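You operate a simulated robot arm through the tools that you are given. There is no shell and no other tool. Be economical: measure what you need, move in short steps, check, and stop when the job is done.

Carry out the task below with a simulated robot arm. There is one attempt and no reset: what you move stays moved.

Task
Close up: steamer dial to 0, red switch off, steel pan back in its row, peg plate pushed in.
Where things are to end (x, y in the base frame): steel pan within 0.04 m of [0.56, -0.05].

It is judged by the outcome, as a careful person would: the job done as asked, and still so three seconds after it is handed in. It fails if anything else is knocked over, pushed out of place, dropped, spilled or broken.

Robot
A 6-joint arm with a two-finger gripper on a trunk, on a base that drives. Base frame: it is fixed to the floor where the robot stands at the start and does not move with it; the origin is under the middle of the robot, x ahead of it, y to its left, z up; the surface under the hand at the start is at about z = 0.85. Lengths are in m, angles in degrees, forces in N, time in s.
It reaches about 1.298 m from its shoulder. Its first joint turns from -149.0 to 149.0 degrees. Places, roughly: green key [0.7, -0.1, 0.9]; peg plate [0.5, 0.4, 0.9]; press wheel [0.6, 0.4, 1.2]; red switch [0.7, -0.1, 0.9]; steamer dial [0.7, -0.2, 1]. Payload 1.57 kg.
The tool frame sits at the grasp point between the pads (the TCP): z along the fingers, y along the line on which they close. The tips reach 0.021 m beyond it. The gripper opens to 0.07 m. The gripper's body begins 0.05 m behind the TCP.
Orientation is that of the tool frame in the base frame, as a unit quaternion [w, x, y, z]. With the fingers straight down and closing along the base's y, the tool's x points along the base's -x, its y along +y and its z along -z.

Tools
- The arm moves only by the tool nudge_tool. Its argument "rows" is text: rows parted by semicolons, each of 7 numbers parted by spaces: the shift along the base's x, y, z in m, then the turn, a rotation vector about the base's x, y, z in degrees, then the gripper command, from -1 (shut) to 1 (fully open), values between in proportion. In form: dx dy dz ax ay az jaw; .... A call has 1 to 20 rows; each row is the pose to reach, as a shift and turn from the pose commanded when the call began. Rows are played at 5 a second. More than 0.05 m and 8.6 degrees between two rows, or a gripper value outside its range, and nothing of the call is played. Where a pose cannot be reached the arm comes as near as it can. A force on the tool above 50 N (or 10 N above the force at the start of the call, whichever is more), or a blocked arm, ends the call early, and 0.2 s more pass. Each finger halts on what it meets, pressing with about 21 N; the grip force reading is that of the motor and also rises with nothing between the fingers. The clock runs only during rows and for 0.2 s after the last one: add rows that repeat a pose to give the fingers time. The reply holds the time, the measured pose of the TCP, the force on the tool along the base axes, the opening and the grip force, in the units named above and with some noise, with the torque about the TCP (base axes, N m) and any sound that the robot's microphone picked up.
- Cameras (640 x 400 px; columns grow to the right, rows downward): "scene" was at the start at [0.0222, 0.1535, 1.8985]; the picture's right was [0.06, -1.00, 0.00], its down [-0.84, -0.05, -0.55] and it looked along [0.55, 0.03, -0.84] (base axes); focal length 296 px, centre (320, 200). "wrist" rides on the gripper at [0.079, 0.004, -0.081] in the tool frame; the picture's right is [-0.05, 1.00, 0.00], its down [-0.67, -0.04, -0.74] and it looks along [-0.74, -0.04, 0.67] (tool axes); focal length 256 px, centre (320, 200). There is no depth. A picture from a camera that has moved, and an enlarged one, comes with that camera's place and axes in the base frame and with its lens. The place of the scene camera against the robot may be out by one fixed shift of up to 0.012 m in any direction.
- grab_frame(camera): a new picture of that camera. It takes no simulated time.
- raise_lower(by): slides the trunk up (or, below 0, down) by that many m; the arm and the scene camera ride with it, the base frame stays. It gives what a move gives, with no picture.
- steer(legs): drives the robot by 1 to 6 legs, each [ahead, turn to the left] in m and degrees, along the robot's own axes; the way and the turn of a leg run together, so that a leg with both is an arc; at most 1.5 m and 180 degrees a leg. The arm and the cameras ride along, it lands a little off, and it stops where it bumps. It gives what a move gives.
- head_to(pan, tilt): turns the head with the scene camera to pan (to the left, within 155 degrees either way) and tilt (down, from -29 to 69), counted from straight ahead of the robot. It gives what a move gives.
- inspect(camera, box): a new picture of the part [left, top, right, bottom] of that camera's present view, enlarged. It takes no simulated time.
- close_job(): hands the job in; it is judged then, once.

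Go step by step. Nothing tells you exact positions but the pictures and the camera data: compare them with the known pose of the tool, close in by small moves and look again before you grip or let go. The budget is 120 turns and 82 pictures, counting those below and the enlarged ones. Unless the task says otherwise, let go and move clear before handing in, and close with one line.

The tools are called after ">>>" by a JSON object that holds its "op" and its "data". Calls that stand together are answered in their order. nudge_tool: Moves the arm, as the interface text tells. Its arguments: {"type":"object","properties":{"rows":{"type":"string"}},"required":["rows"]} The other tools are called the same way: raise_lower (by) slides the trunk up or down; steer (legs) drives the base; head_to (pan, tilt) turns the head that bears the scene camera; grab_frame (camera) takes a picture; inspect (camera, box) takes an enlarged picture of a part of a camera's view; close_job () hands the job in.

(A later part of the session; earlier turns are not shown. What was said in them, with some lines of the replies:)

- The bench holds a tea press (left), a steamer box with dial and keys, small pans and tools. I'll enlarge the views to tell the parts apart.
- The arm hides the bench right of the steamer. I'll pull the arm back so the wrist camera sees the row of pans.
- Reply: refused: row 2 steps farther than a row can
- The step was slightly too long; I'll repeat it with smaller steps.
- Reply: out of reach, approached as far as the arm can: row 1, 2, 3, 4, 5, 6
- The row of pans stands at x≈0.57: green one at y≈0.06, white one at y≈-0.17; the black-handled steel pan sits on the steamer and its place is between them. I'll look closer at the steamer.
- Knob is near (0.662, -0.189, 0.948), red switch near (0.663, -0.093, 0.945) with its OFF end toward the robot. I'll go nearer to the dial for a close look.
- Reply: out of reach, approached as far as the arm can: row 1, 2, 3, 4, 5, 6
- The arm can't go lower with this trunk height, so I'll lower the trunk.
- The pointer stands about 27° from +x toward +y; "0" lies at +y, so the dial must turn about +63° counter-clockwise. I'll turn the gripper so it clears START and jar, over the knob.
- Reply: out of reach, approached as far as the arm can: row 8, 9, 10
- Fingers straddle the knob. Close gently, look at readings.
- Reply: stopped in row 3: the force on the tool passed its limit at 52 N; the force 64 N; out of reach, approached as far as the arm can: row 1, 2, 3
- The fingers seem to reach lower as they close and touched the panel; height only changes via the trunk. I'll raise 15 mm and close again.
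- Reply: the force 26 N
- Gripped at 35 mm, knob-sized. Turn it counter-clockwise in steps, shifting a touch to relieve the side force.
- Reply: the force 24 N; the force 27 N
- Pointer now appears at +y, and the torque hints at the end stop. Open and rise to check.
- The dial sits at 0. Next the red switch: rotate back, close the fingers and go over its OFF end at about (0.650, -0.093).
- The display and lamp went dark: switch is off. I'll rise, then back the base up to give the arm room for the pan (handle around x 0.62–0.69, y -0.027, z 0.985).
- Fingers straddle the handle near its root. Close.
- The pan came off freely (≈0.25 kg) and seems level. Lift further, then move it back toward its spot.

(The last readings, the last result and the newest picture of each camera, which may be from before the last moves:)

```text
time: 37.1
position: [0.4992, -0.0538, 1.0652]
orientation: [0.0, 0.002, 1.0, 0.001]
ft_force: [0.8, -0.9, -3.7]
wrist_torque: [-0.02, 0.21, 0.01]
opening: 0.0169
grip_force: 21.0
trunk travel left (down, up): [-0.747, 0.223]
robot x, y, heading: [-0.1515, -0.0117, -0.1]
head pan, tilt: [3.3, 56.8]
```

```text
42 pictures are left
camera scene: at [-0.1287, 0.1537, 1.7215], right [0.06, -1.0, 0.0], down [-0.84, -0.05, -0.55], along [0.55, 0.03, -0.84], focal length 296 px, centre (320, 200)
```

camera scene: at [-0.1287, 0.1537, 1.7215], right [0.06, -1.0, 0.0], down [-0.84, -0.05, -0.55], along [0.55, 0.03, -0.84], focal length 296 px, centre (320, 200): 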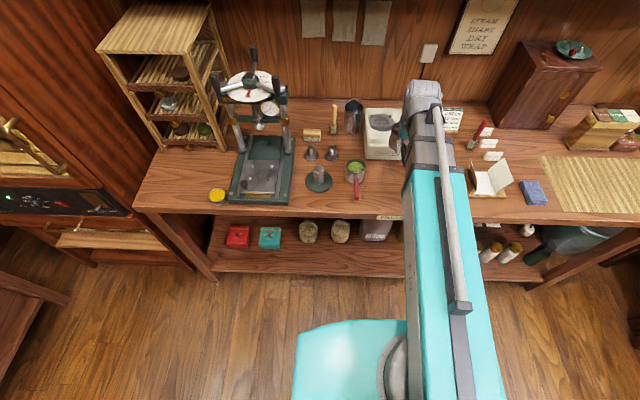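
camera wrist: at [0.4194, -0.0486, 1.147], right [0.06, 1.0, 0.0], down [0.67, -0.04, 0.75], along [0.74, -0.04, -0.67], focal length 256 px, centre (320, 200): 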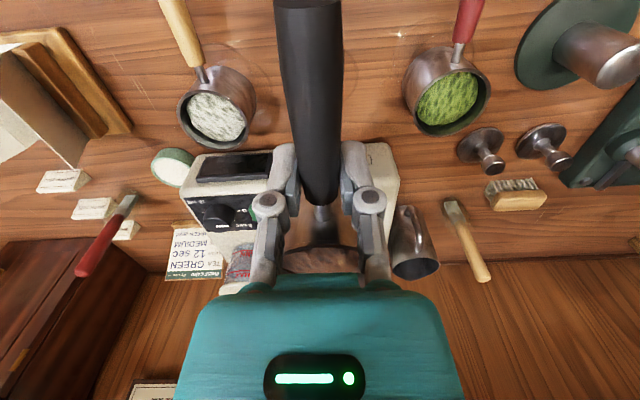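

Pan is above its spot (cup centre ≈ 0.561, -0.053). Lower in stages, watching the force.

>>> {"op": "raise_lower", "data": {"by": -0.135}}

>>> {"op": "grab_frame", "data": {"camera": "wrist"}}

>>> {"op": "inspect", "data": {"camera": "scene", "box": [320, 40, 480, 140]}}

```text
time: 38.8
position: [0.4984, -0.0527, 0.93]
orientation: [0.0, 0.003, 1.0, 0.001]
ft_force: [-0.3, -0.8, -4.1]
wrist_torque: [-0.02, 0.2, 0.0]
opening: 0.0164
grip_force: 21.8
trunk travel left (down, up): [-0.612, 0.358]
robot x, y, heading: [-0.1502, -0.007, -0.0]
head pan, tilt: [3.3, 56.8]
```

```text
41 pictures are left
camera wrist: at [0.4193, -0.0486, 1.0121], right [0.06, 1.0, 0.0], down [0.67, -0.04, 0.75], along [0.74, -0.04, -0.67], focal length 256 px, centre (320, 200)
```

wrist: 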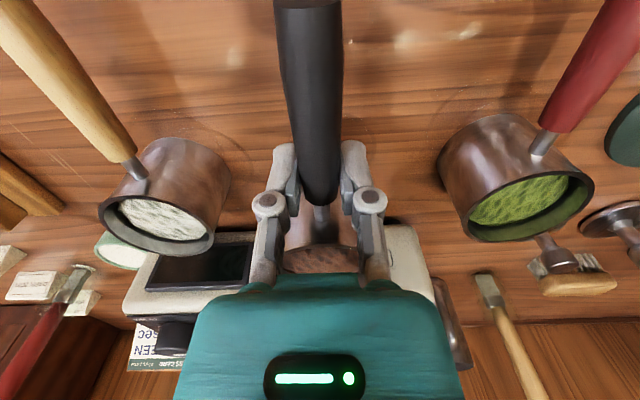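

```text
4.00 times, centred on (400, 90) of scene
camera zoom: at [-0.1288, 0.1537, 1.5865], right [0.06, -1.0, 0.0], down [-0.84, -0.05, -0.55], along [0.55, 0.03, -0.84], focal length 1183 px, centre (0, 640)
```

zoom: 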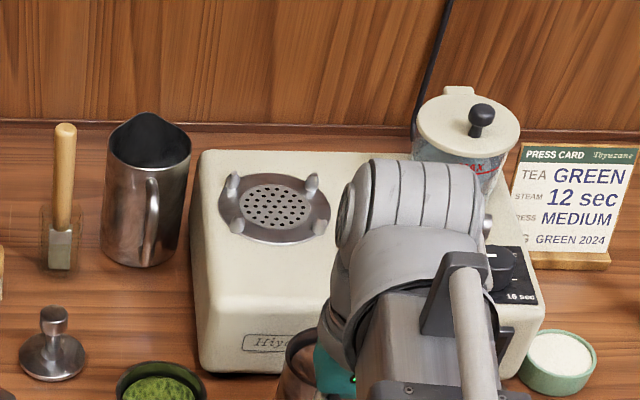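

>>> {"op": "raise_lower", "data": {"by": -0.02}}

>>> {"op": "raise_lower", "data": {"by": -0.008}}

>>> {"op": "grab_frame", "data": {"camera": "wrist"}}

```text
time: 39.5
position: [0.4998, -0.0534, 0.9098]
orientation: [0.0, 0.002, 1.0, 0.001]
ft_force: [0.3, -0.1, -3.9]
wrist_torque: [-0.01, 0.2, -0.01]
opening: 0.0163
grip_force: 20.6
trunk travel left (down, up): [-0.592, 0.378]
robot x, y, heading: [-0.1539, -0.0114, 0.1]
head pan, tilt: [3.3, 56.8]
```

```text
time: 40.0
position: [0.4999, -0.052, 0.9024]
orientation: [0.0, 0.003, 1.0, 0.002]
ft_force: [0.2, -0.7, -4.1]
wrist_torque: [0.06, 0.21, -0.01]
opening: 0.0167
grip_force: 20.8
trunk travel left (down, up): [-0.584, 0.386]
robot x, y, heading: [-0.154, -0.0151, -0.0]
head pan, tilt: [3.3, 56.8]
```

```text
39 pictures are left
camera wrist: at [0.4193, -0.0486, 0.984], right [0.06, 1.0, 0.0], down [0.67, -0.04, 0.75], along [0.74, -0.04, -0.67], focal length 256 px, centre (320, 200)
```

wrist: 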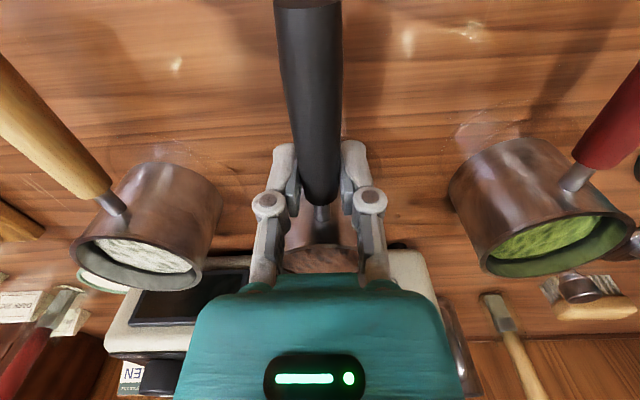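

>>> {"op": "raise_lower", "data": {"by": -0.004}}

>>> {"op": "raise_lower", "data": {"by": -0.004}}

>>> {"op": "raise_lower", "data": {"by": -0.003}}

```text
time: 40.5
position: [0.4994, -0.0527, 0.8992]
orientation: [0.0, 0.003, 1.0, 0.001]
ft_force: [1.0, -0.4, -2.8]
wrist_torque: [0.0, 0.19, 0.03]
opening: 0.0166
grip_force: 20.7
trunk travel left (down, up): [-0.58, 0.39]
robot x, y, heading: [-0.151, -0.0158, -0.1]
head pan, tilt: [3.3, 56.8]
```

```text
time: 41.1
position: [0.4996, -0.053, 0.8953]
orientation: [0.001, 0.003, 1.0, 0.0]
ft_force: [0.8, 0.2, 0.1]
wrist_torque: [0.0, -0.17, 0.01]
opening: 0.0168
grip_force: 21.1
trunk travel left (down, up): [-0.576, 0.394]
robot x, y, heading: [-0.1483, -0.0141, 0.1]
head pan, tilt: [3.3, 56.8]
```

```text
time: 41.6
position: [0.497, -0.0533, 0.8928]
orientation: [0.001, 0.003, 1.0, 0.001]
ft_force: [-1.3, -0.1, 12.4]
wrist_torque: [-0.04, -0.21, 0.01]
opening: 0.0169
grip_force: 20.5
trunk travel left (down, up): [-0.573, 0.397]
robot x, y, heading: [-0.1514, -0.0117, -0.1]
head pan, tilt: [3.3, 56.8]
```

Pan touched down. Ease off 2 mm and open.

>>> {"op": "raise_lower", "data": {"by": 0.002}}

>>> {"op": "nudge_tool", "data": {"rows": "0 0 0 0 0 0 -0.4; 0 0 0 0 0 0 0; 0 0 0 0 0 0 0.5; 0 0 0 0 0 0 1; 0 0 0 0 0 0 1; 0 0 0 0 0 0 1"}}

>>> {"op": "raise_lower", "data": {"by": 0.15}}

>>> {"op": "grab_frame", "data": {"camera": "wrist"}}

```text
time: 42.1
position: [0.4993, -0.0524, 0.8935]
orientation: [-0.001, 0.003, 1.0, 0.001]
ft_force: [0.8, 0.6, -4.4]
wrist_torque: [0.0, 0.21, -0.02]
opening: 0.0168
grip_force: 21.2
trunk travel left (down, up): [-0.575, 0.395]
robot x, y, heading: [-0.1505, -0.0115, 0.0]
head pan, tilt: [3.3, 56.8]
```

```text
time: 43.5
position: [0.4991, -0.0528, 0.8944]
orientation: [0.0, 0.002, 1.0, 0.001]
ft_force: [-1.0, 0.4, 0.7]
wrist_torque: [0.05, -0.03, -0.04]
opening: 0.0699
grip_force: 0.0
trunk travel left (down, up): [-0.575, 0.395]
robot x, y, heading: [-0.1472, -0.0092, -0.1]
head pan, tilt: [3.3, 56.8]
```

```text
time: 45.3
position: [0.4994, -0.0521, 1.044]
orientation: [0.0, 0.002, 1.0, 0.001]
ft_force: [0.1, -0.6, 0.6]
wrist_torque: [0.02, 0.0, 0.02]
opening: 0.0704
grip_force: 0.1
trunk travel left (down, up): [-0.725, 0.245]
robot x, y, heading: [-0.15, -0.0098, 0.1]
head pan, tilt: [3.3, 56.8]
```

```text
38 pictures are left
camera wrist: at [0.4192, -0.0485, 1.1251], right [0.06, 1.0, 0.0], down [0.67, -0.04, 0.75], along [0.74, -0.04, -0.67], focal length 256 px, centre (320, 200)
```

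wrist: 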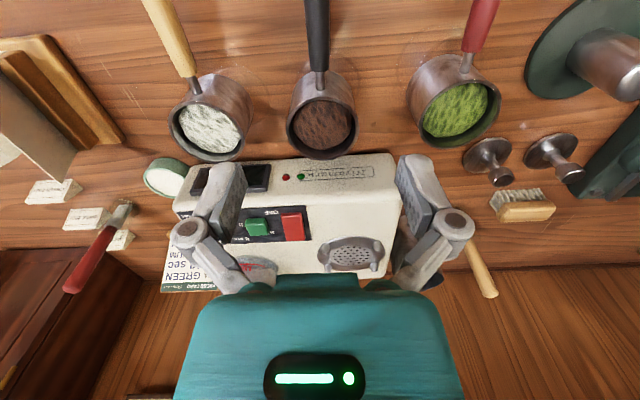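

Pan stands in the row between its neighbours. Now the press: look at the peg plate.

>>> {"op": "inspect", "data": {"camera": "scene", "box": [190, 40, 330, 220]}}

>>> {"op": "nudge_tool", "data": {"rows": "0 0.04 0 0 0 0 0.5; 0 0.08 0 0 0 0 0; 0 0.12 0 0 0 0 -1; 0 0.16 0 0 0 0 -1; 0 0.2 0 0 0 0 -1; 0 0.24 0 0 0 0 -1; 0 0.28 0 0 0 0 -1; 0 0.32 0 0 0 0 -1; 0 0.36 0 0 0 0 -1; 0 0.36 0 0 0 0 -1"}}

>>> {"op": "grab_frame", "data": {"camera": "wrist"}}

```text
2.22 times, centred on (260, 130) of scene
camera zoom: at [-0.129, 0.1537, 1.6995], right [0.06, -1.0, 0.0], down [-0.84, -0.05, -0.55], along [0.55, 0.03, -0.84], focal length 657 px, centre (453, 356)
```

zoom: 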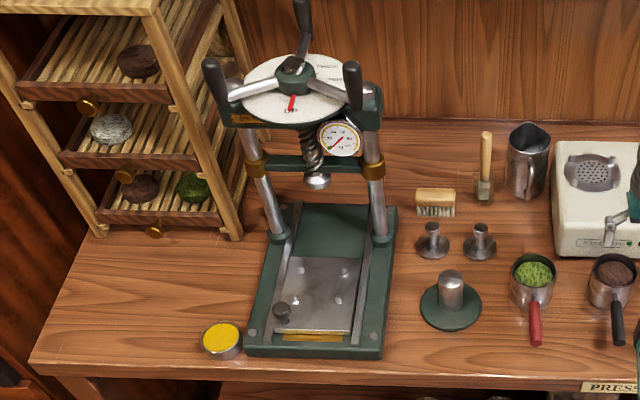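

```text
time: 47.5
position: [0.4971, 0.3083, 1.0438]
orientation: [0.001, 0.002, 1.0, 0.001]
ft_force: [0.2, -0.4, 0.2]
wrist_torque: [-0.01, 0.0, -0.02]
opening: 0.0
grip_force: 20.9
trunk travel left (down, up): [-0.725, 0.245]
robot x, y, heading: [-0.15, -0.0118, 0.1]
head pan, tilt: [3.3, 56.8]
```

```text
36 pictures are left
camera wrist: at [0.4183, 0.3125, 1.1251], right [0.06, 1.0, 0.0], down [0.67, -0.04, 0.75], along [0.74, -0.04, -0.67], focal length 256 px, centre (320, 200)
```

wrist: 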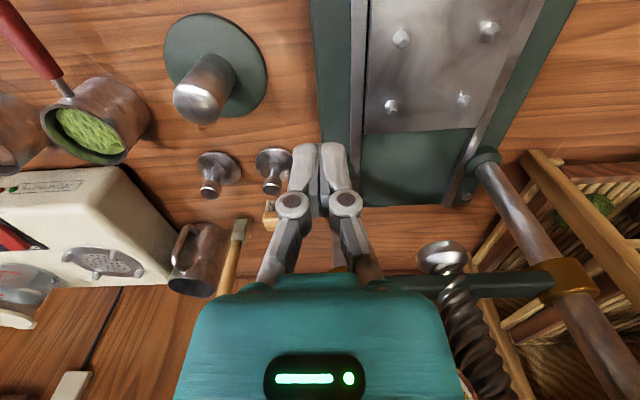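

The steel plate with four pegs and a black knob slides between rails along +x; knob is near (0.46, 0.45). Move back and left to view it.

>>> {"op": "nudge_tool", "data": {"rows": "-0.03 0.03 0 0 0 0 -1; -0.06 0.06 0 0 0 0 -1; -0.09 0.09 0 0 0 0 -1; -0.12 0.12 0 0 0 0 -1; -0.12 0.12 0 0 0 0 -1"}}

>>> {"op": "grab_frame", "data": {"camera": "wrist"}}

```text
time: 48.7
position: [0.3804, 0.4288, 1.0439]
orientation: [0.001, 0.003, 1.0, 0.001]
ft_force: [0.3, -0.1, -0.4]
wrist_torque: [0.04, 0.01, 0.06]
opening: 0.0002
grip_force: 20.9
trunk travel left (down, up): [-0.725, 0.245]
robot x, y, heading: [-0.1526, -0.0127, -0.0]
head pan, tilt: [3.3, 56.8]
```

```text
35 pictures are left
camera wrist: at [0.2992, 0.4323, 1.1251], right [0.06, 1.0, 0.0], down [0.67, -0.04, 0.75], along [0.74, -0.04, -0.67], focal length 256 px, centre (320, 200)
```

wrist: 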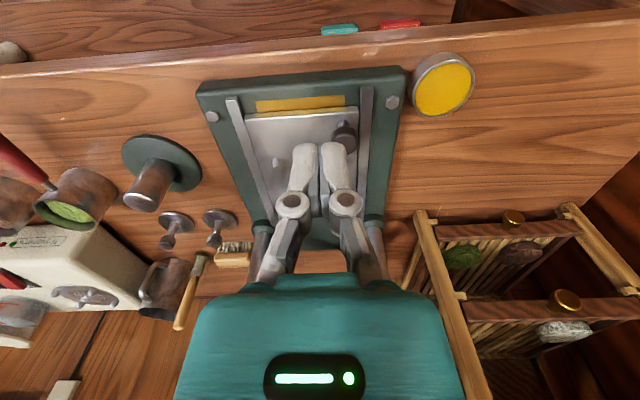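

>>> {"op": "nudge_tool", "data": {"rows": "0.02 0.02 0 0 0 0 -1; 0.025 0.021 0 0 0 0 -1; 0.025 0.021 0 0 0 0 -1"}}

>>> {"op": "raise_lower", "data": {"by": -0.1}}

>>> {"op": "grab_frame", "data": {"camera": "wrist"}}

```text
time: 49.5
position: [0.4044, 0.4492, 1.0442]
orientation: [0.002, 0.001, 1.0, 0.001]
ft_force: [0.0, -0.2, 0.3]
wrist_torque: [0.02, 0.01, -0.04]
opening: 0.0
grip_force: 20.6
trunk travel left (down, up): [-0.725, 0.245]
robot x, y, heading: [-0.1524, -0.0114, -0.2]
head pan, tilt: [3.3, 56.8]
```

```text
time: 50.8
position: [0.4036, 0.4496, 0.9447]
orientation: [-0.001, 0.002, 1.0, 0.001]
ft_force: [0.6, 0.4, -0.8]
wrist_torque: [-0.02, 0.01, 0.01]
opening: 0.0
grip_force: 21.2
trunk travel left (down, up): [-0.625, 0.345]
robot x, y, heading: [-0.1517, -0.0103, -0.1]
head pan, tilt: [3.3, 56.8]
```

```text
34 pictures are left
camera wrist: at [0.3243, 0.4527, 1.0252], right [0.06, 1.0, 0.0], down [0.67, -0.04, 0.75], along [0.74, -0.04, -0.67], focal length 256 px, centre (320, 200)
```

wrist: 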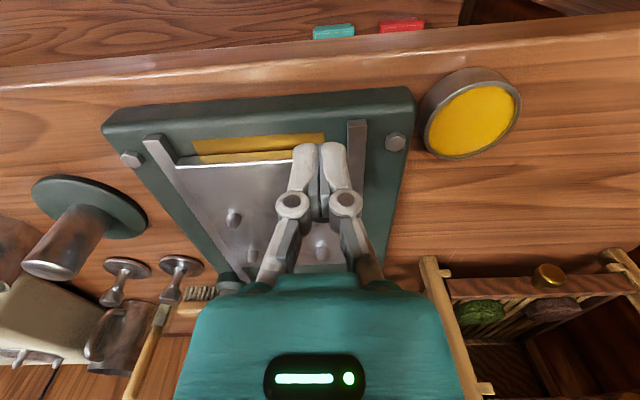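

>>> {"op": "raise_lower", "data": {"by": -0.025}}

>>> {"op": "inspect", "data": {"camera": "scene", "box": [200, 40, 330, 170]}}

>>> {"op": "grab_frame", "data": {"camera": "wrist"}}

```text
time: 51.5
position: [0.4033, 0.4496, 0.9199]
orientation: [0.001, 0.001, 1.0, 0.002]
ft_force: [0.7, 1.0, 0.4]
wrist_torque: [0.0, 0.01, 0.01]
opening: 0.0
grip_force: 21.4
trunk travel left (down, up): [-0.6, 0.37]
robot x, y, heading: [-0.1499, -0.0105, -0.4]
head pan, tilt: [3.3, 56.8]
```

```text
3.08 times, centred on (265, 105) of scene
camera zoom: at [-0.1293, 0.1537, 1.5745], right [0.06, -1.0, 0.0], down [-0.84, -0.05, -0.55], along [0.55, 0.03, -0.84], focal length 910 px, centre (489, 492)
```

zoom: 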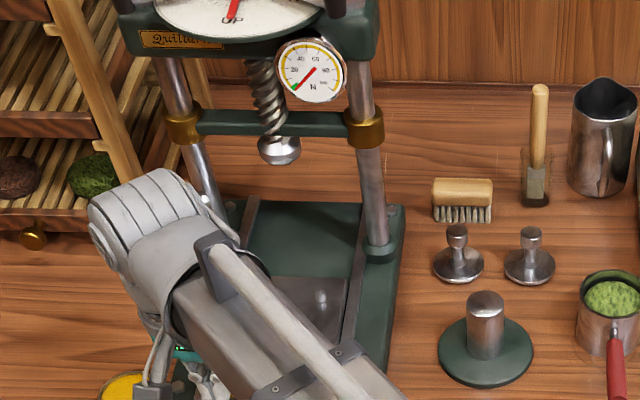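

```text
32 pictures are left
camera wrist: at [0.3243, 0.4527, 1.0002], right [0.06, 1.0, 0.0], down [0.67, -0.04, 0.75], along [0.74, -0.04, -0.67], focal length 256 px, centre (320, 200)
```

wrist: 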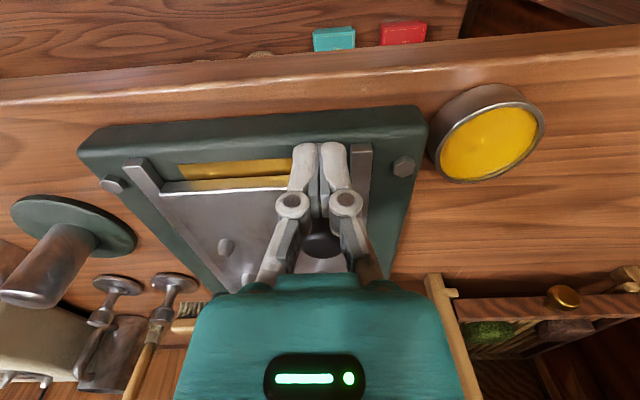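

Fingers are right behind the knob, with clearance to the press head. Push along +x in small steps.

>>> {"op": "nudge_tool", "data": {"rows": "0.01 0 0 0 0 0 -1; 0.02 0 0 0 0 0 -1; 0.028 0 0 0 0 0 -1; 0.036 0 0 0 0 0 -1; 0.044 0 0 0 0 0 -1; 0.05 0 0 0 0 0 -1; 0.055 0 0 0 0 0 -1"}}

>>> {"op": "grab_frame", "data": {"camera": "wrist"}}

```text
time: 53.1
position: [0.459, 0.4495, 0.9181]
orientation: [0.001, 0.003, 1.0, 0.001]
ft_force: [-0.7, -0.2, -0.2]
wrist_torque: [-0.01, 0.01, -0.01]
opening: 0.0
grip_force: 28.4
trunk travel left (down, up): [-0.6, 0.37]
robot x, y, heading: [-0.1524, -0.0107, -0.1]
head pan, tilt: [3.3, 56.8]
```

```text
31 pictures are left
camera wrist: at [0.3796, 0.4525, 1.0001], right [0.06, 1.0, 0.0], down [0.67, -0.04, 0.75], along [0.74, -0.04, -0.67], focal length 256 px, centre (320, 200)
```

wrist: 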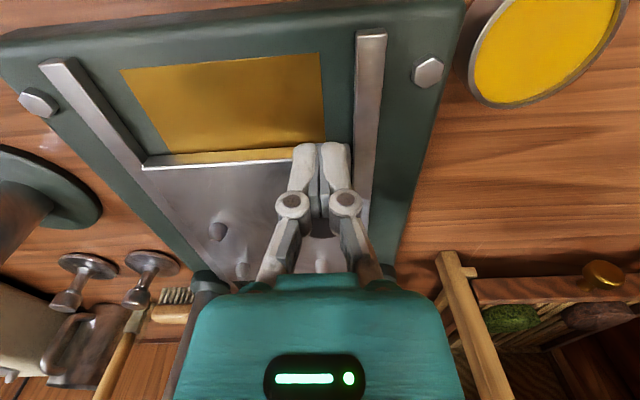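

The plate slides smoothly. Continue pushing until the stop.

>>> {"op": "nudge_tool", "data": {"rows": "0.008 0 0 0 0 0 -1; 0.016 0 0 0 0 0 -1; 0.024 0 0 0 0 0 -1; 0.032 0 0 0 0 0 -1; 0.038 0 0 0 0 0 -1; 0.044 0 0 0 0 0 -1; 0.05 0 0 0 0 0 -1"}}

>>> {"op": "grab_frame", "data": {"camera": "wrist"}}

>>> {"op": "inspect", "data": {"camera": "scene", "box": [200, 30, 340, 170]}}

```text
time: 54.7
position: [0.5093, 0.4485, 0.9203]
orientation: [0.001, 0.002, 1.0, 0.001]
ft_force: [0.8, 0.1, 0.5]
wrist_torque: [-0.01, -0.05, 0.03]
opening: 0.0002
grip_force: 28.6
trunk travel left (down, up): [-0.6, 0.37]
robot x, y, heading: [-0.1533, -0.01, -0.2]
head pan, tilt: [3.3, 56.8]
```

```text
30 pictures are left
camera wrist: at [0.43, 0.4526, 1.0001], right [0.06, 1.0, 0.0], down [0.67, -0.04, 0.75], along [0.74, -0.04, -0.67], focal length 256 px, centre (320, 200)
```

wrist: 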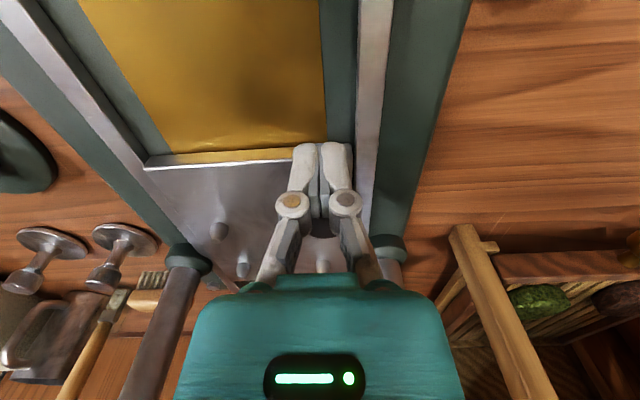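

```text
2.86 times, centred on (270, 100) of scene
camera zoom: at [-0.1292, 0.1538, 1.5745], right [0.06, -1.0, 0.0], down [-0.84, -0.05, -0.55], along [0.55, 0.03, -0.84], focal length 845 px, centre (463, 486)
```

zoom: 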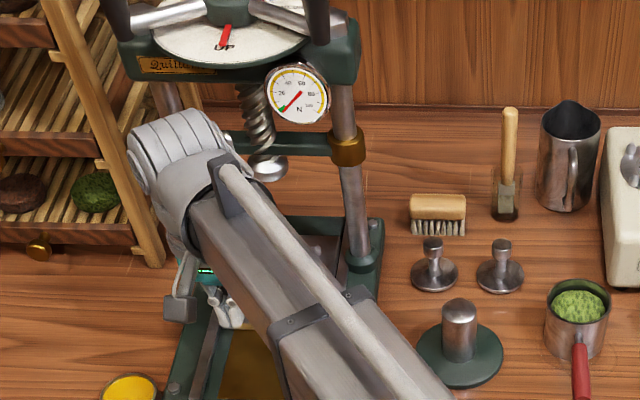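

>>> {"op": "nudge_tool", "data": {"rows": "0.004 0 0 0 0 0 -1; 0.008 0 0 0 0 0 -1; 0.012 0 0 0 0 0 -1; 0.016 0 0 0 0 0 -1; 0.016 0 0 0 0 0 -1"}}

>>> {"op": "grab_frame", "data": {"camera": "wrist"}}

>>> {"op": "inspect", "data": {"camera": "scene", "box": [200, 30, 340, 170]}}

```text
time: 55.9
position: [0.5257, 0.4486, 0.9181]
orientation: [0.001, 0.002, 1.0, 0.001]
ft_force: [0.4, -0.4, 0.6]
wrist_torque: [-0.01, 0.01, 0.01]
opening: 0.0002
grip_force: 28.2
trunk travel left (down, up): [-0.6, 0.37]
robot x, y, heading: [-0.1479, -0.0152, -0.1]
head pan, tilt: [3.3, 56.8]
```

```text
28 pictures are left
camera wrist: at [0.4455, 0.4526, 1.0001], right [0.06, 1.0, 0.0], down [0.67, -0.04, 0.75], along [0.74, -0.04, -0.67], focal length 256 px, centre (320, 200)
```

wrist: 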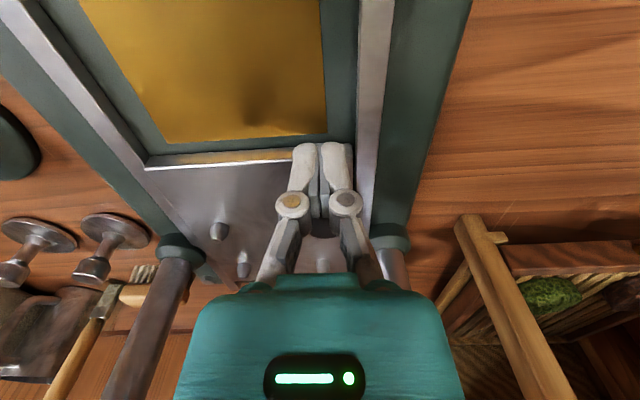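

```text
2.86 times, centred on (270, 100) of scene
camera zoom: at [-0.1292, 0.1538, 1.5745], right [0.06, -1.0, 0.0], down [-0.84, -0.05, -0.55], along [0.55, 0.03, -0.84], focal length 845 px, centre (463, 486)
```

zoom: 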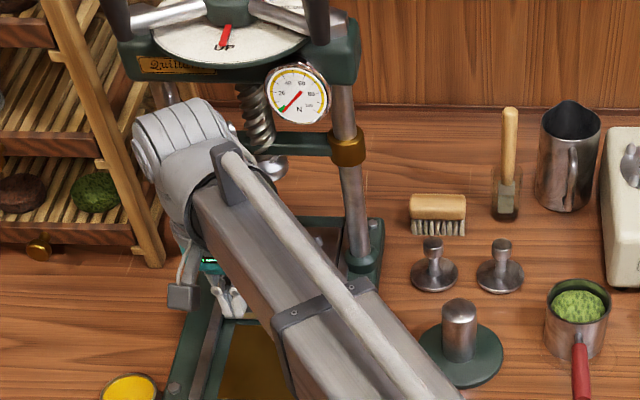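

>>> {"op": "nudge_tool", "data": {"rows": "0.002 0 0 0 0 0 -1; 0.004 0 0 0 0 0 -1; 0.006 0 0 0 0 0 -1; 0.008 0 0 0 0 0 -1; 0.008 0 0 0 0 0 -1"}}

>>> {"op": "grab_frame", "data": {"camera": "wrist"}}

```text
time: 57.1
position: [0.5324, 0.4484, 0.9191]
orientation: [0.001, 0.002, 1.0, 0.001]
ft_force: [-1.0, 0.7, 0.2]
wrist_torque: [0.01, 0.0, 0.02]
opening: 0.0
grip_force: 28.6
trunk travel left (down, up): [-0.6, 0.37]
robot x, y, heading: [-0.1518, -0.0123, -0.1]
head pan, tilt: [3.3, 56.8]
```

```text
26 pictures are left
camera wrist: at [0.4534, 0.4527, 1.0002], right [0.06, 1.0, 0.0], down [0.67, -0.04, 0.75], along [0.74, -0.04, -0.67], focal length 256 px, centre (320, 200)
```

wrist: 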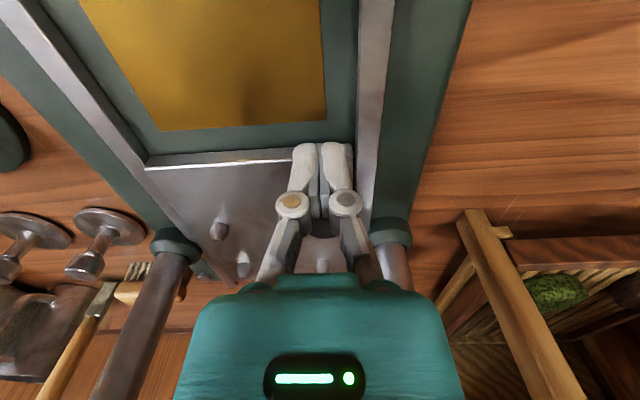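

No stop felt yet; I'll withdraw and look how far the plate has to go.

>>> {"op": "nudge_tool", "data": {"rows": "-0.04 0 0 0 0 0 -1; -0.08 0 0 0 0 0 -1; -0.12 -0.02 0 0 0 0 -1; -0.13 -0.06 0 0 0 0 -1; -0.13 -0.1 0 0 0 0 -1; -0.13 -0.15 0 0 0 0 -1; -0.13 -0.15 0 0 0 0 -1"}}

>>> {"op": "raise_lower", "data": {"by": 0.12}}

>>> {"op": "nudge_tool", "data": {"rows": "0 -0.04 0 0 0 0 -1; 0 -0.08 0 0 0 0 -1; 0 -0.12 0 0 0 0 -1; 0 -0.16 0 0 0 0 -1; 0 -0.2 0 0 0 0 -1; 0 -0.24 0 0 0 0 -1; 0 -0.28 0 0 0 0 -1; 0 -0.28 0 0 0 0 -1"}}

>>> {"op": "inspect", "data": {"camera": "scene", "box": [200, 60, 340, 220]}}

```text
time: 58.7
position: [0.4032, 0.2982, 0.9194]
orientation: [0.0, 0.002, 1.0, 0.0]
ft_force: [0.0, 0.2, 0.4]
wrist_torque: [0.03, 0.05, 0.01]
opening: 0.0
grip_force: 28.2
trunk travel left (down, up): [-0.6, 0.37]
robot x, y, heading: [-0.1528, -0.011, -0.3]
head pan, tilt: [3.3, 56.8]
```

```text
time: 60.2
position: [0.4041, 0.2992, 1.0391]
orientation: [0.0, 0.003, 1.0, 0.001]
ft_force: [0.4, -0.5, 0.6]
wrist_torque: [-0.01, 0.0, 0.0]
opening: 0.0
grip_force: 28.7
trunk travel left (down, up): [-0.72, 0.25]
robot x, y, heading: [-0.151, -0.0138, -0.1]
head pan, tilt: [3.3, 56.8]
```

```text
time: 62.0
position: [0.4029, 0.0181, 1.0393]
orientation: [0.001, 0.002, 1.0, 0.001]
ft_force: [0.4, 0.1, 0.3]
wrist_torque: [-0.01, 0.01, -0.05]
opening: 0.0
grip_force: 28.4
trunk travel left (down, up): [-0.72, 0.25]
robot x, y, heading: [-0.1537, -0.0117, 0.3]
head pan, tilt: [3.3, 56.8]
```

```text
2.50 times, centred on (270, 140) of scene
camera zoom: at [-0.1292, 0.1534, 1.6946], right [0.06, -1.0, 0.0], down [-0.84, -0.05, -0.55], along [0.55, 0.03, -0.84], focal length 740 px, centre (445, 350)
```

zoom: 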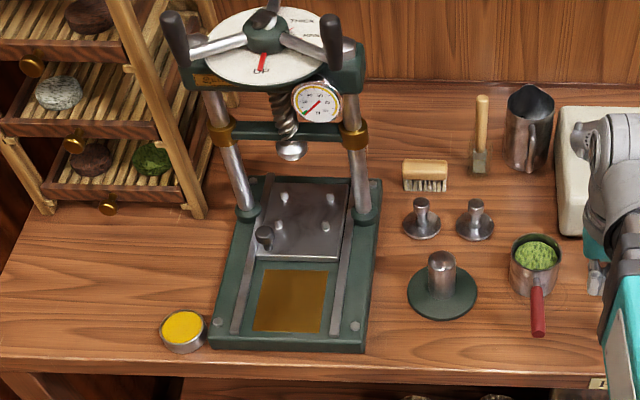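

>>> {"op": "inspect", "data": {"camera": "scene", "box": [275, 115, 360, 175]}}

>>> {"op": "nudge_tool", "data": {"rows": "0.04 0.03 0 0 0 0 -1; 0.08 0.06 0 0 0 0 -1; 0.12 0.09 0 0 0 0 -1; 0.15 0.12 0 0 0 0 -1; 0.15 0.16 0 0 0 0 -1; 0.15 0.2 0 0 0 0 -1; 0.15 0.22 0 0 0 0 -1; 0.15 0.22 0 0 0 0 -1"}}

>>> {"op": "grab_frame", "data": {"camera": "wrist"}}

```text
6.67 times, centred on (318, 145) of scene
camera zoom: at [-0.1292, 0.1534, 1.6946], right [0.06, -1.0, 0.0], down [-0.84, -0.05, -0.55], along [0.55, 0.03, -0.84], focal length 1972 px, centre (337, 567)
```

zoom: 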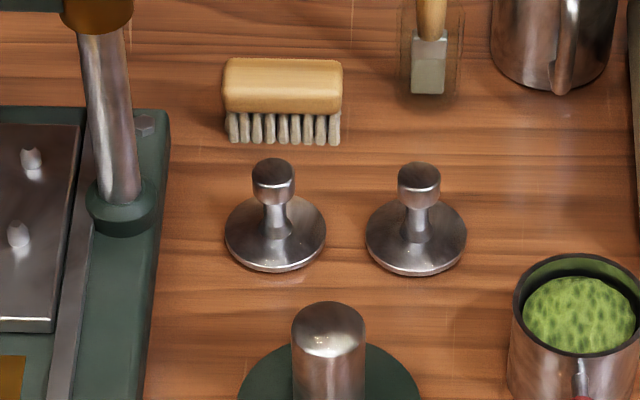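

```text
time: 63.8
position: [0.5545, 0.239, 1.0384]
orientation: [0.0, 0.003, 1.0, 0.001]
ft_force: [0.2, 0.3, 0.7]
wrist_torque: [0.0, 0.02, 0.02]
opening: 0.0
grip_force: 28.6
trunk travel left (down, up): [-0.72, 0.25]
robot x, y, heading: [-0.1497, -0.0132, -0.2]
head pan, tilt: [3.3, 56.8]
```

```text
23 pictures are left
camera wrist: at [0.4742, 0.2431, 1.1202], right [0.06, 1.0, 0.0], down [0.67, -0.04, 0.75], along [0.74, -0.04, -0.67], focal length 256 px, centre (320, 200)
```

wrist: 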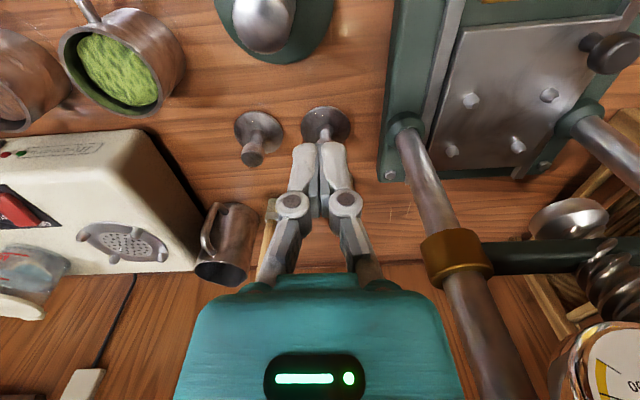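

>>> {"op": "inspect", "data": {"camera": "wrist", "box": [370, 20, 640, 200]}}

>>> {"op": "inspect", "data": {"camera": "scene", "box": [215, 110, 315, 180]}}

```text
2.22 times, centred on (505, 110) of wrist
camera zoom: at [0.4742, 0.2431, 1.1202], right [0.06, 1.0, 0.0], down [0.67, -0.04, 0.75], along [0.74, -0.04, -0.67], focal length 569 px, centre (-91, 400)
```

zoom: 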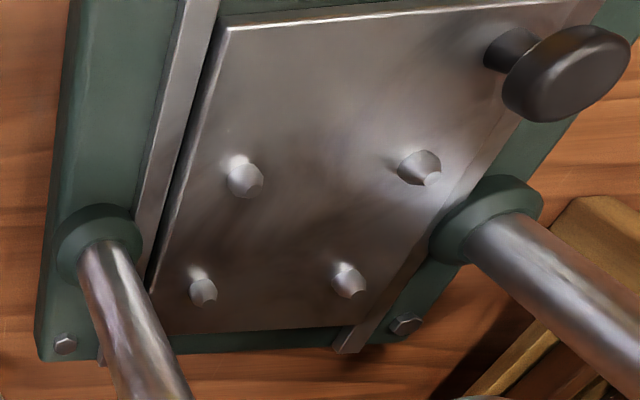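

```text
5.71 times, centred on (265, 145) of scene
camera zoom: at [-0.1292, 0.1538, 1.6945], right [0.06, -1.0, 0.0], down [-0.84, -0.05, -0.55], along [0.55, 0.03, -0.84], focal length 1690 px, centre (634, 514)
```

zoom: 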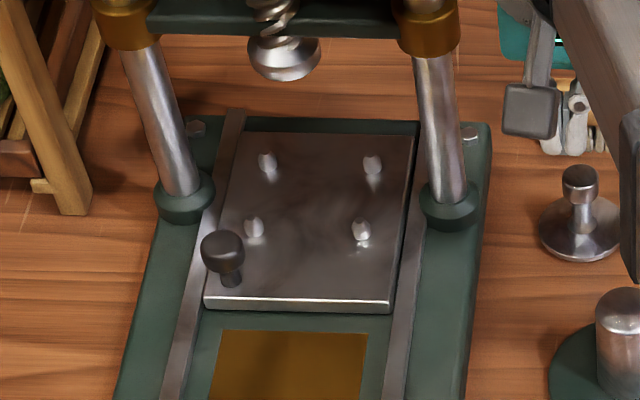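

The plate is about 1 cm short of sitting centred under the screw. To keep the wrist clear of the press screw, I'll open the gripper, turn it 90° so that one finger leads, and push the knob the rest of the way.

>>> {"op": "nudge_tool", "data": {"rows": "-0.03 0 0 0 0 8 -0.5; -0.06 0 0 0 0 16 0; -0.09 0.02 0 0 0 24 0.5; -0.115 0.05 0 0 0 32 1; -0.125 0.09 0 0 0 40 1; -0.125 0.13 0 0 0 48 1; -0.125 0.17 0 0 0 56 1; -0.125 0.2 0 0 0 64 1; -0.125 0.21 0 0 0 72 1; -0.125 0.21 0 0 0 80 1; -0.125 0.21 0 0 0 88 1; -0.125 0.21 0 0 0 90 1; -0.125 0.21 0 0 0 90 1"}}

>>> {"op": "raise_lower", "data": {"by": -0.119}}

>>> {"op": "grab_frame", "data": {"camera": "wrist"}}

```text
time: 66.6
position: [0.4287, 0.4483, 1.0391]
orientation: [-0.001, -0.706, 0.708, 0.0]
ft_force: [-0.2, 0.3, -0.4]
wrist_torque: [0.0, 0.03, -0.01]
opening: 0.0701
grip_force: 0.1
trunk travel left (down, up): [-0.72, 0.25]
robot x, y, heading: [-0.1503, -0.0116, -0.0]
head pan, tilt: [3.3, 56.8]
```

```text
time: 68.1
position: [0.43, 0.4492, 0.9191]
orientation: [0.0, -0.706, 0.709, 0.001]
ft_force: [-0.5, 0.6, -0.1]
wrist_torque: [0.01, -0.01, -0.02]
opening: 0.0699
grip_force: 0.0
trunk travel left (down, up): [-0.601, 0.369]
robot x, y, heading: [-0.1499, -0.0126, -0.1]
head pan, tilt: [3.3, 56.8]
```

```text
20 pictures are left
camera wrist: at [0.4242, 0.3689, 1.0012], right [-1.0, 0.06, 0.0], down [0.04, 0.67, 0.75], along [0.04, 0.74, -0.67], focal length 256 px, centre (320, 200)
```

wrist: 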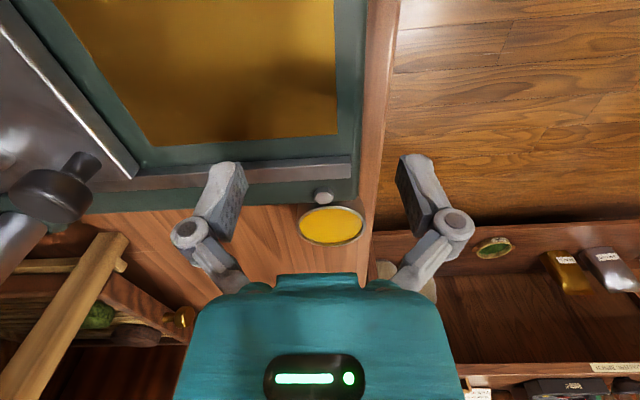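

>>> {"op": "nudge_tool", "data": {"rows": "0.02 0 0 0 0 0 1; 0.04 0 0 0 0 0 1; 0.055 0 0 0 0 0 1; 0.062 0 0 0 0 0 1; 0.067 0 0 0 0 0 1; 0.071 0 0 0 0 0 1; 0.074 0 0 0 0 0 1; 0.077 0 0 0 0 0 1; 0.080 0 0 0 0 0 1"}}

>>> {"op": "grab_frame", "data": {"camera": "wrist"}}

```text
time: 70.1
position: [0.5083, 0.4486, 0.9212]
orientation: [0.0, -0.706, 0.708, 0.001]
ft_force: [-4.6, -1.1, -0.7]
wrist_torque: [0.0, 0.01, -0.01]
opening: 0.0682
grip_force: 0.0
trunk travel left (down, up): [-0.601, 0.369]
robot x, y, heading: [-0.1517, -0.0114, -0.1]
head pan, tilt: [3.3, 56.8]
```

```text
19 pictures are left
camera wrist: at [0.5038, 0.3693, 1.0014], right [-1.0, 0.06, 0.0], down [0.04, 0.67, 0.75], along [0.04, 0.74, -0.67], focal length 256 px, centre (320, 200)
```

wrist: 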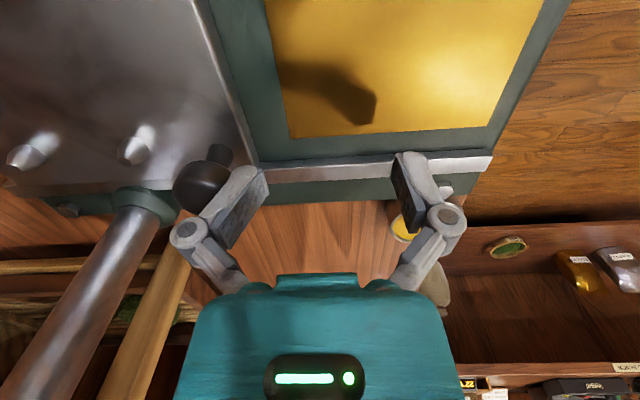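

Contact with a force of about 5 N now, which may be the end stop. Push slightly more to confirm.

>>> {"op": "nudge_tool", "data": {"rows": "0.003 0 0 0 0 0 1; 0.006 0 0 0 0 0 1; 0.008 0 0 0 0 0 1; 0.008 0 0 0 0 0 1"}}

>>> {"op": "grab_frame", "data": {"camera": "wrist"}}

```text
time: 71.1
position: [0.5171, 0.4485, 0.9202]
orientation: [0.001, -0.706, 0.708, 0.001]
ft_force: [-4.4, 1.9, 1.2]
wrist_torque: [-0.01, -0.11, 0.07]
opening: 0.0678
grip_force: 0.1
trunk travel left (down, up): [-0.601, 0.369]
robot x, y, heading: [-0.1515, -0.0142, -0.1]
head pan, tilt: [3.3, 56.8]
```

```text
18 pictures are left
camera wrist: at [0.5118, 0.3692, 1.0014], right [-1.0, 0.06, 0.0], down [0.04, 0.67, 0.75], along [0.04, 0.74, -0.67], focal length 256 px, centre (320, 200)
```

wrist: 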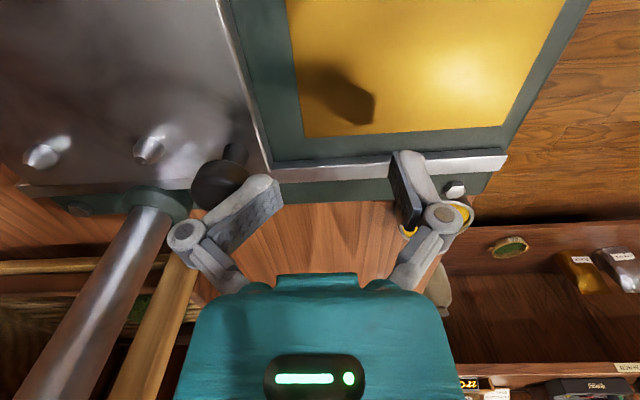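

The finger flexes while the plate stays put, so it's likely at its stop. Back off and inspect.

>>> {"op": "nudge_tool", "data": {"rows": "-0.03 0 0 0 0 0 1; -0.07 0 0 0 0 0 1; -0.1 -0.02 0 0 0 0 1; -0.11 -0.06 0 0 0 0 1; -0.11 -0.1 0 0 0 0 1; -0.11 -0.15 0 0 0 0 1; -0.11 -0.15 0 0 0 0 1"}}

>>> {"op": "raise_lower", "data": {"by": 0.119}}

>>> {"op": "nudge_tool", "data": {"rows": "0 -0.04 0 0 0 0 1; 0 -0.08 0 0 0 0 1; 0 -0.12 0 0 0 0 1; 0 -0.16 0 0 0 0 1; 0 -0.2 0 0 0 0 1; 0 -0.24 0 0 0 0 1; 0 -0.28 0 0 0 0 1; 0 -0.28 0 0 0 0 1"}}

>>> {"op": "inspect", "data": {"camera": "scene", "box": [215, 110, 315, 180]}}

```text
time: 72.7
position: [0.4073, 0.2967, 0.9204]
orientation: [0.0, -0.706, 0.709, 0.0]
ft_force: [-0.3, 0.4, -0.7]
wrist_torque: [0.06, -0.01, -0.04]
opening: 0.0701
grip_force: 0.0
trunk travel left (down, up): [-0.601, 0.369]
robot x, y, heading: [-0.1503, -0.0125, -0.1]
head pan, tilt: [3.3, 56.8]
```

```text
time: 74.2
position: [0.4081, 0.2983, 1.039]
orientation: [0.0, -0.706, 0.709, 0.001]
ft_force: [-0.8, 0.1, 0.0]
wrist_torque: [0.01, 0.01, 0.0]
opening: 0.0699
grip_force: 0.0
trunk travel left (down, up): [-0.72, 0.25]
robot x, y, heading: [-0.1505, -0.0125, -0.4]
head pan, tilt: [3.3, 56.8]
```

```text
time: 76.0
position: [0.4073, 0.0178, 1.0392]
orientation: [0.0, -0.706, 0.708, 0.001]
ft_force: [0.2, 0.4, -0.3]
wrist_torque: [0.03, -0.02, 0.0]
opening: 0.0704
grip_force: 0.1
trunk travel left (down, up): [-0.72, 0.25]
robot x, y, heading: [-0.1483, -0.0097, 0.1]
head pan, tilt: [3.3, 56.8]
```

```text
5.71 times, centred on (265, 145) of scene
camera zoom: at [-0.1292, 0.1534, 1.6946], right [0.06, -1.0, 0.0], down [-0.84, -0.05, -0.55], along [0.55, 0.03, -0.84], focal length 1690 px, centre (634, 514)
```

zoom: 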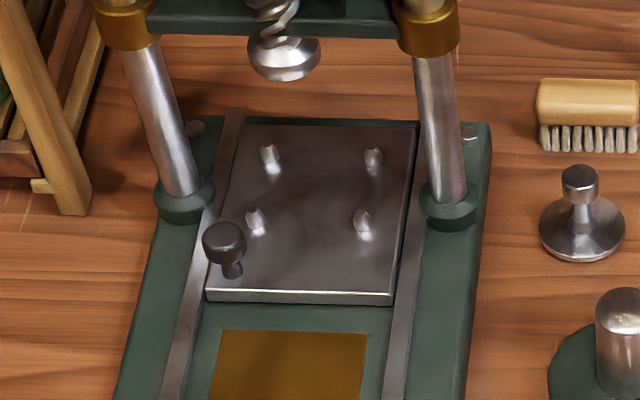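

Plate is now flush under the screw and held firm at its stop. Finally I check the steamer and the pan row with the arm out of the way.

>>> {"op": "nudge_tool", "data": {"rows": "0 0.04 0 0 0 0 1; 0 0.08 0 0 0 0 1; 0 0.12 0 0 0 0 1; 0 0.16 0 0 0 0 1; 0 0.2 0 0 0 0 1; 0 0.24 0 0 0 0 1; 0 0.28 0 0 0 0 1; 0 0.28 0 0 0 0 1"}}

>>> {"op": "grab_frame", "data": {"camera": "scene"}}

>>> {"op": "inspect", "data": {"camera": "scene", "box": [350, 90, 450, 190]}}

```text
time: 77.8
position: [0.408, 0.298, 1.0391]
orientation: [0.0, -0.705, 0.709, 0.0]
ft_force: [-0.6, 0.2, 0.1]
wrist_torque: [0.02, -0.01, 0.02]
opening: 0.07
grip_force: 0.1
trunk travel left (down, up): [-0.72, 0.25]
robot x, y, heading: [-0.1513, -0.0129, 0.0]
head pan, tilt: [3.3, 56.8]
```

```text
16 pictures are left
camera scene: at [-0.1292, 0.1541, 1.6945], right [0.06, -1.0, 0.0], down [-0.84, -0.05, -0.55], along [0.55, 0.03, -0.84], focal length 296 px, centre (320, 200)
```

scene: 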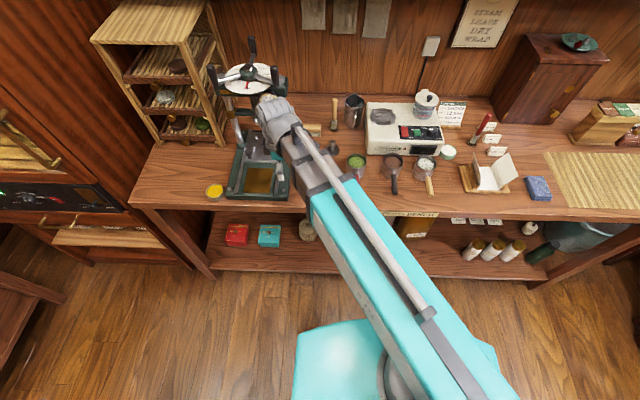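

```text
4.00 times, centred on (400, 140) of scene
camera zoom: at [-0.1292, 0.1541, 1.6945], right [0.06, -1.0, 0.0], down [-0.84, -0.05, -0.55], along [0.55, 0.03, -0.84], focal length 1183 px, centre (0, 440)
```

zoom: 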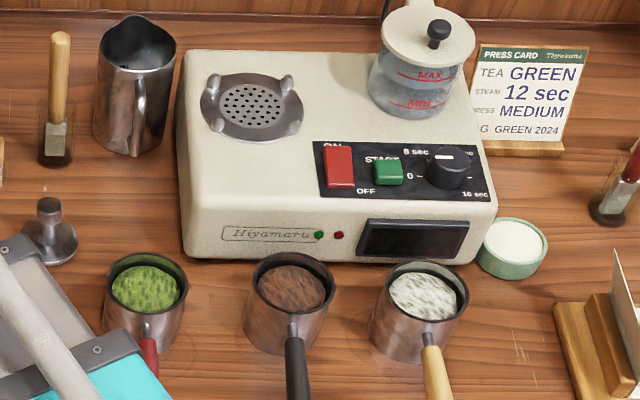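

All four items look right, and the gripper is empty and clear of everything, so I'm handing in.

>>> {"op": "close_job", "data": {}}

```text
The job is handed in.
```

The job is handed in: the dial is at 0, the red switch is off with the display dark, the steel pan is back in its row, and the peg plate is pushed in under the screw as far as it would go.
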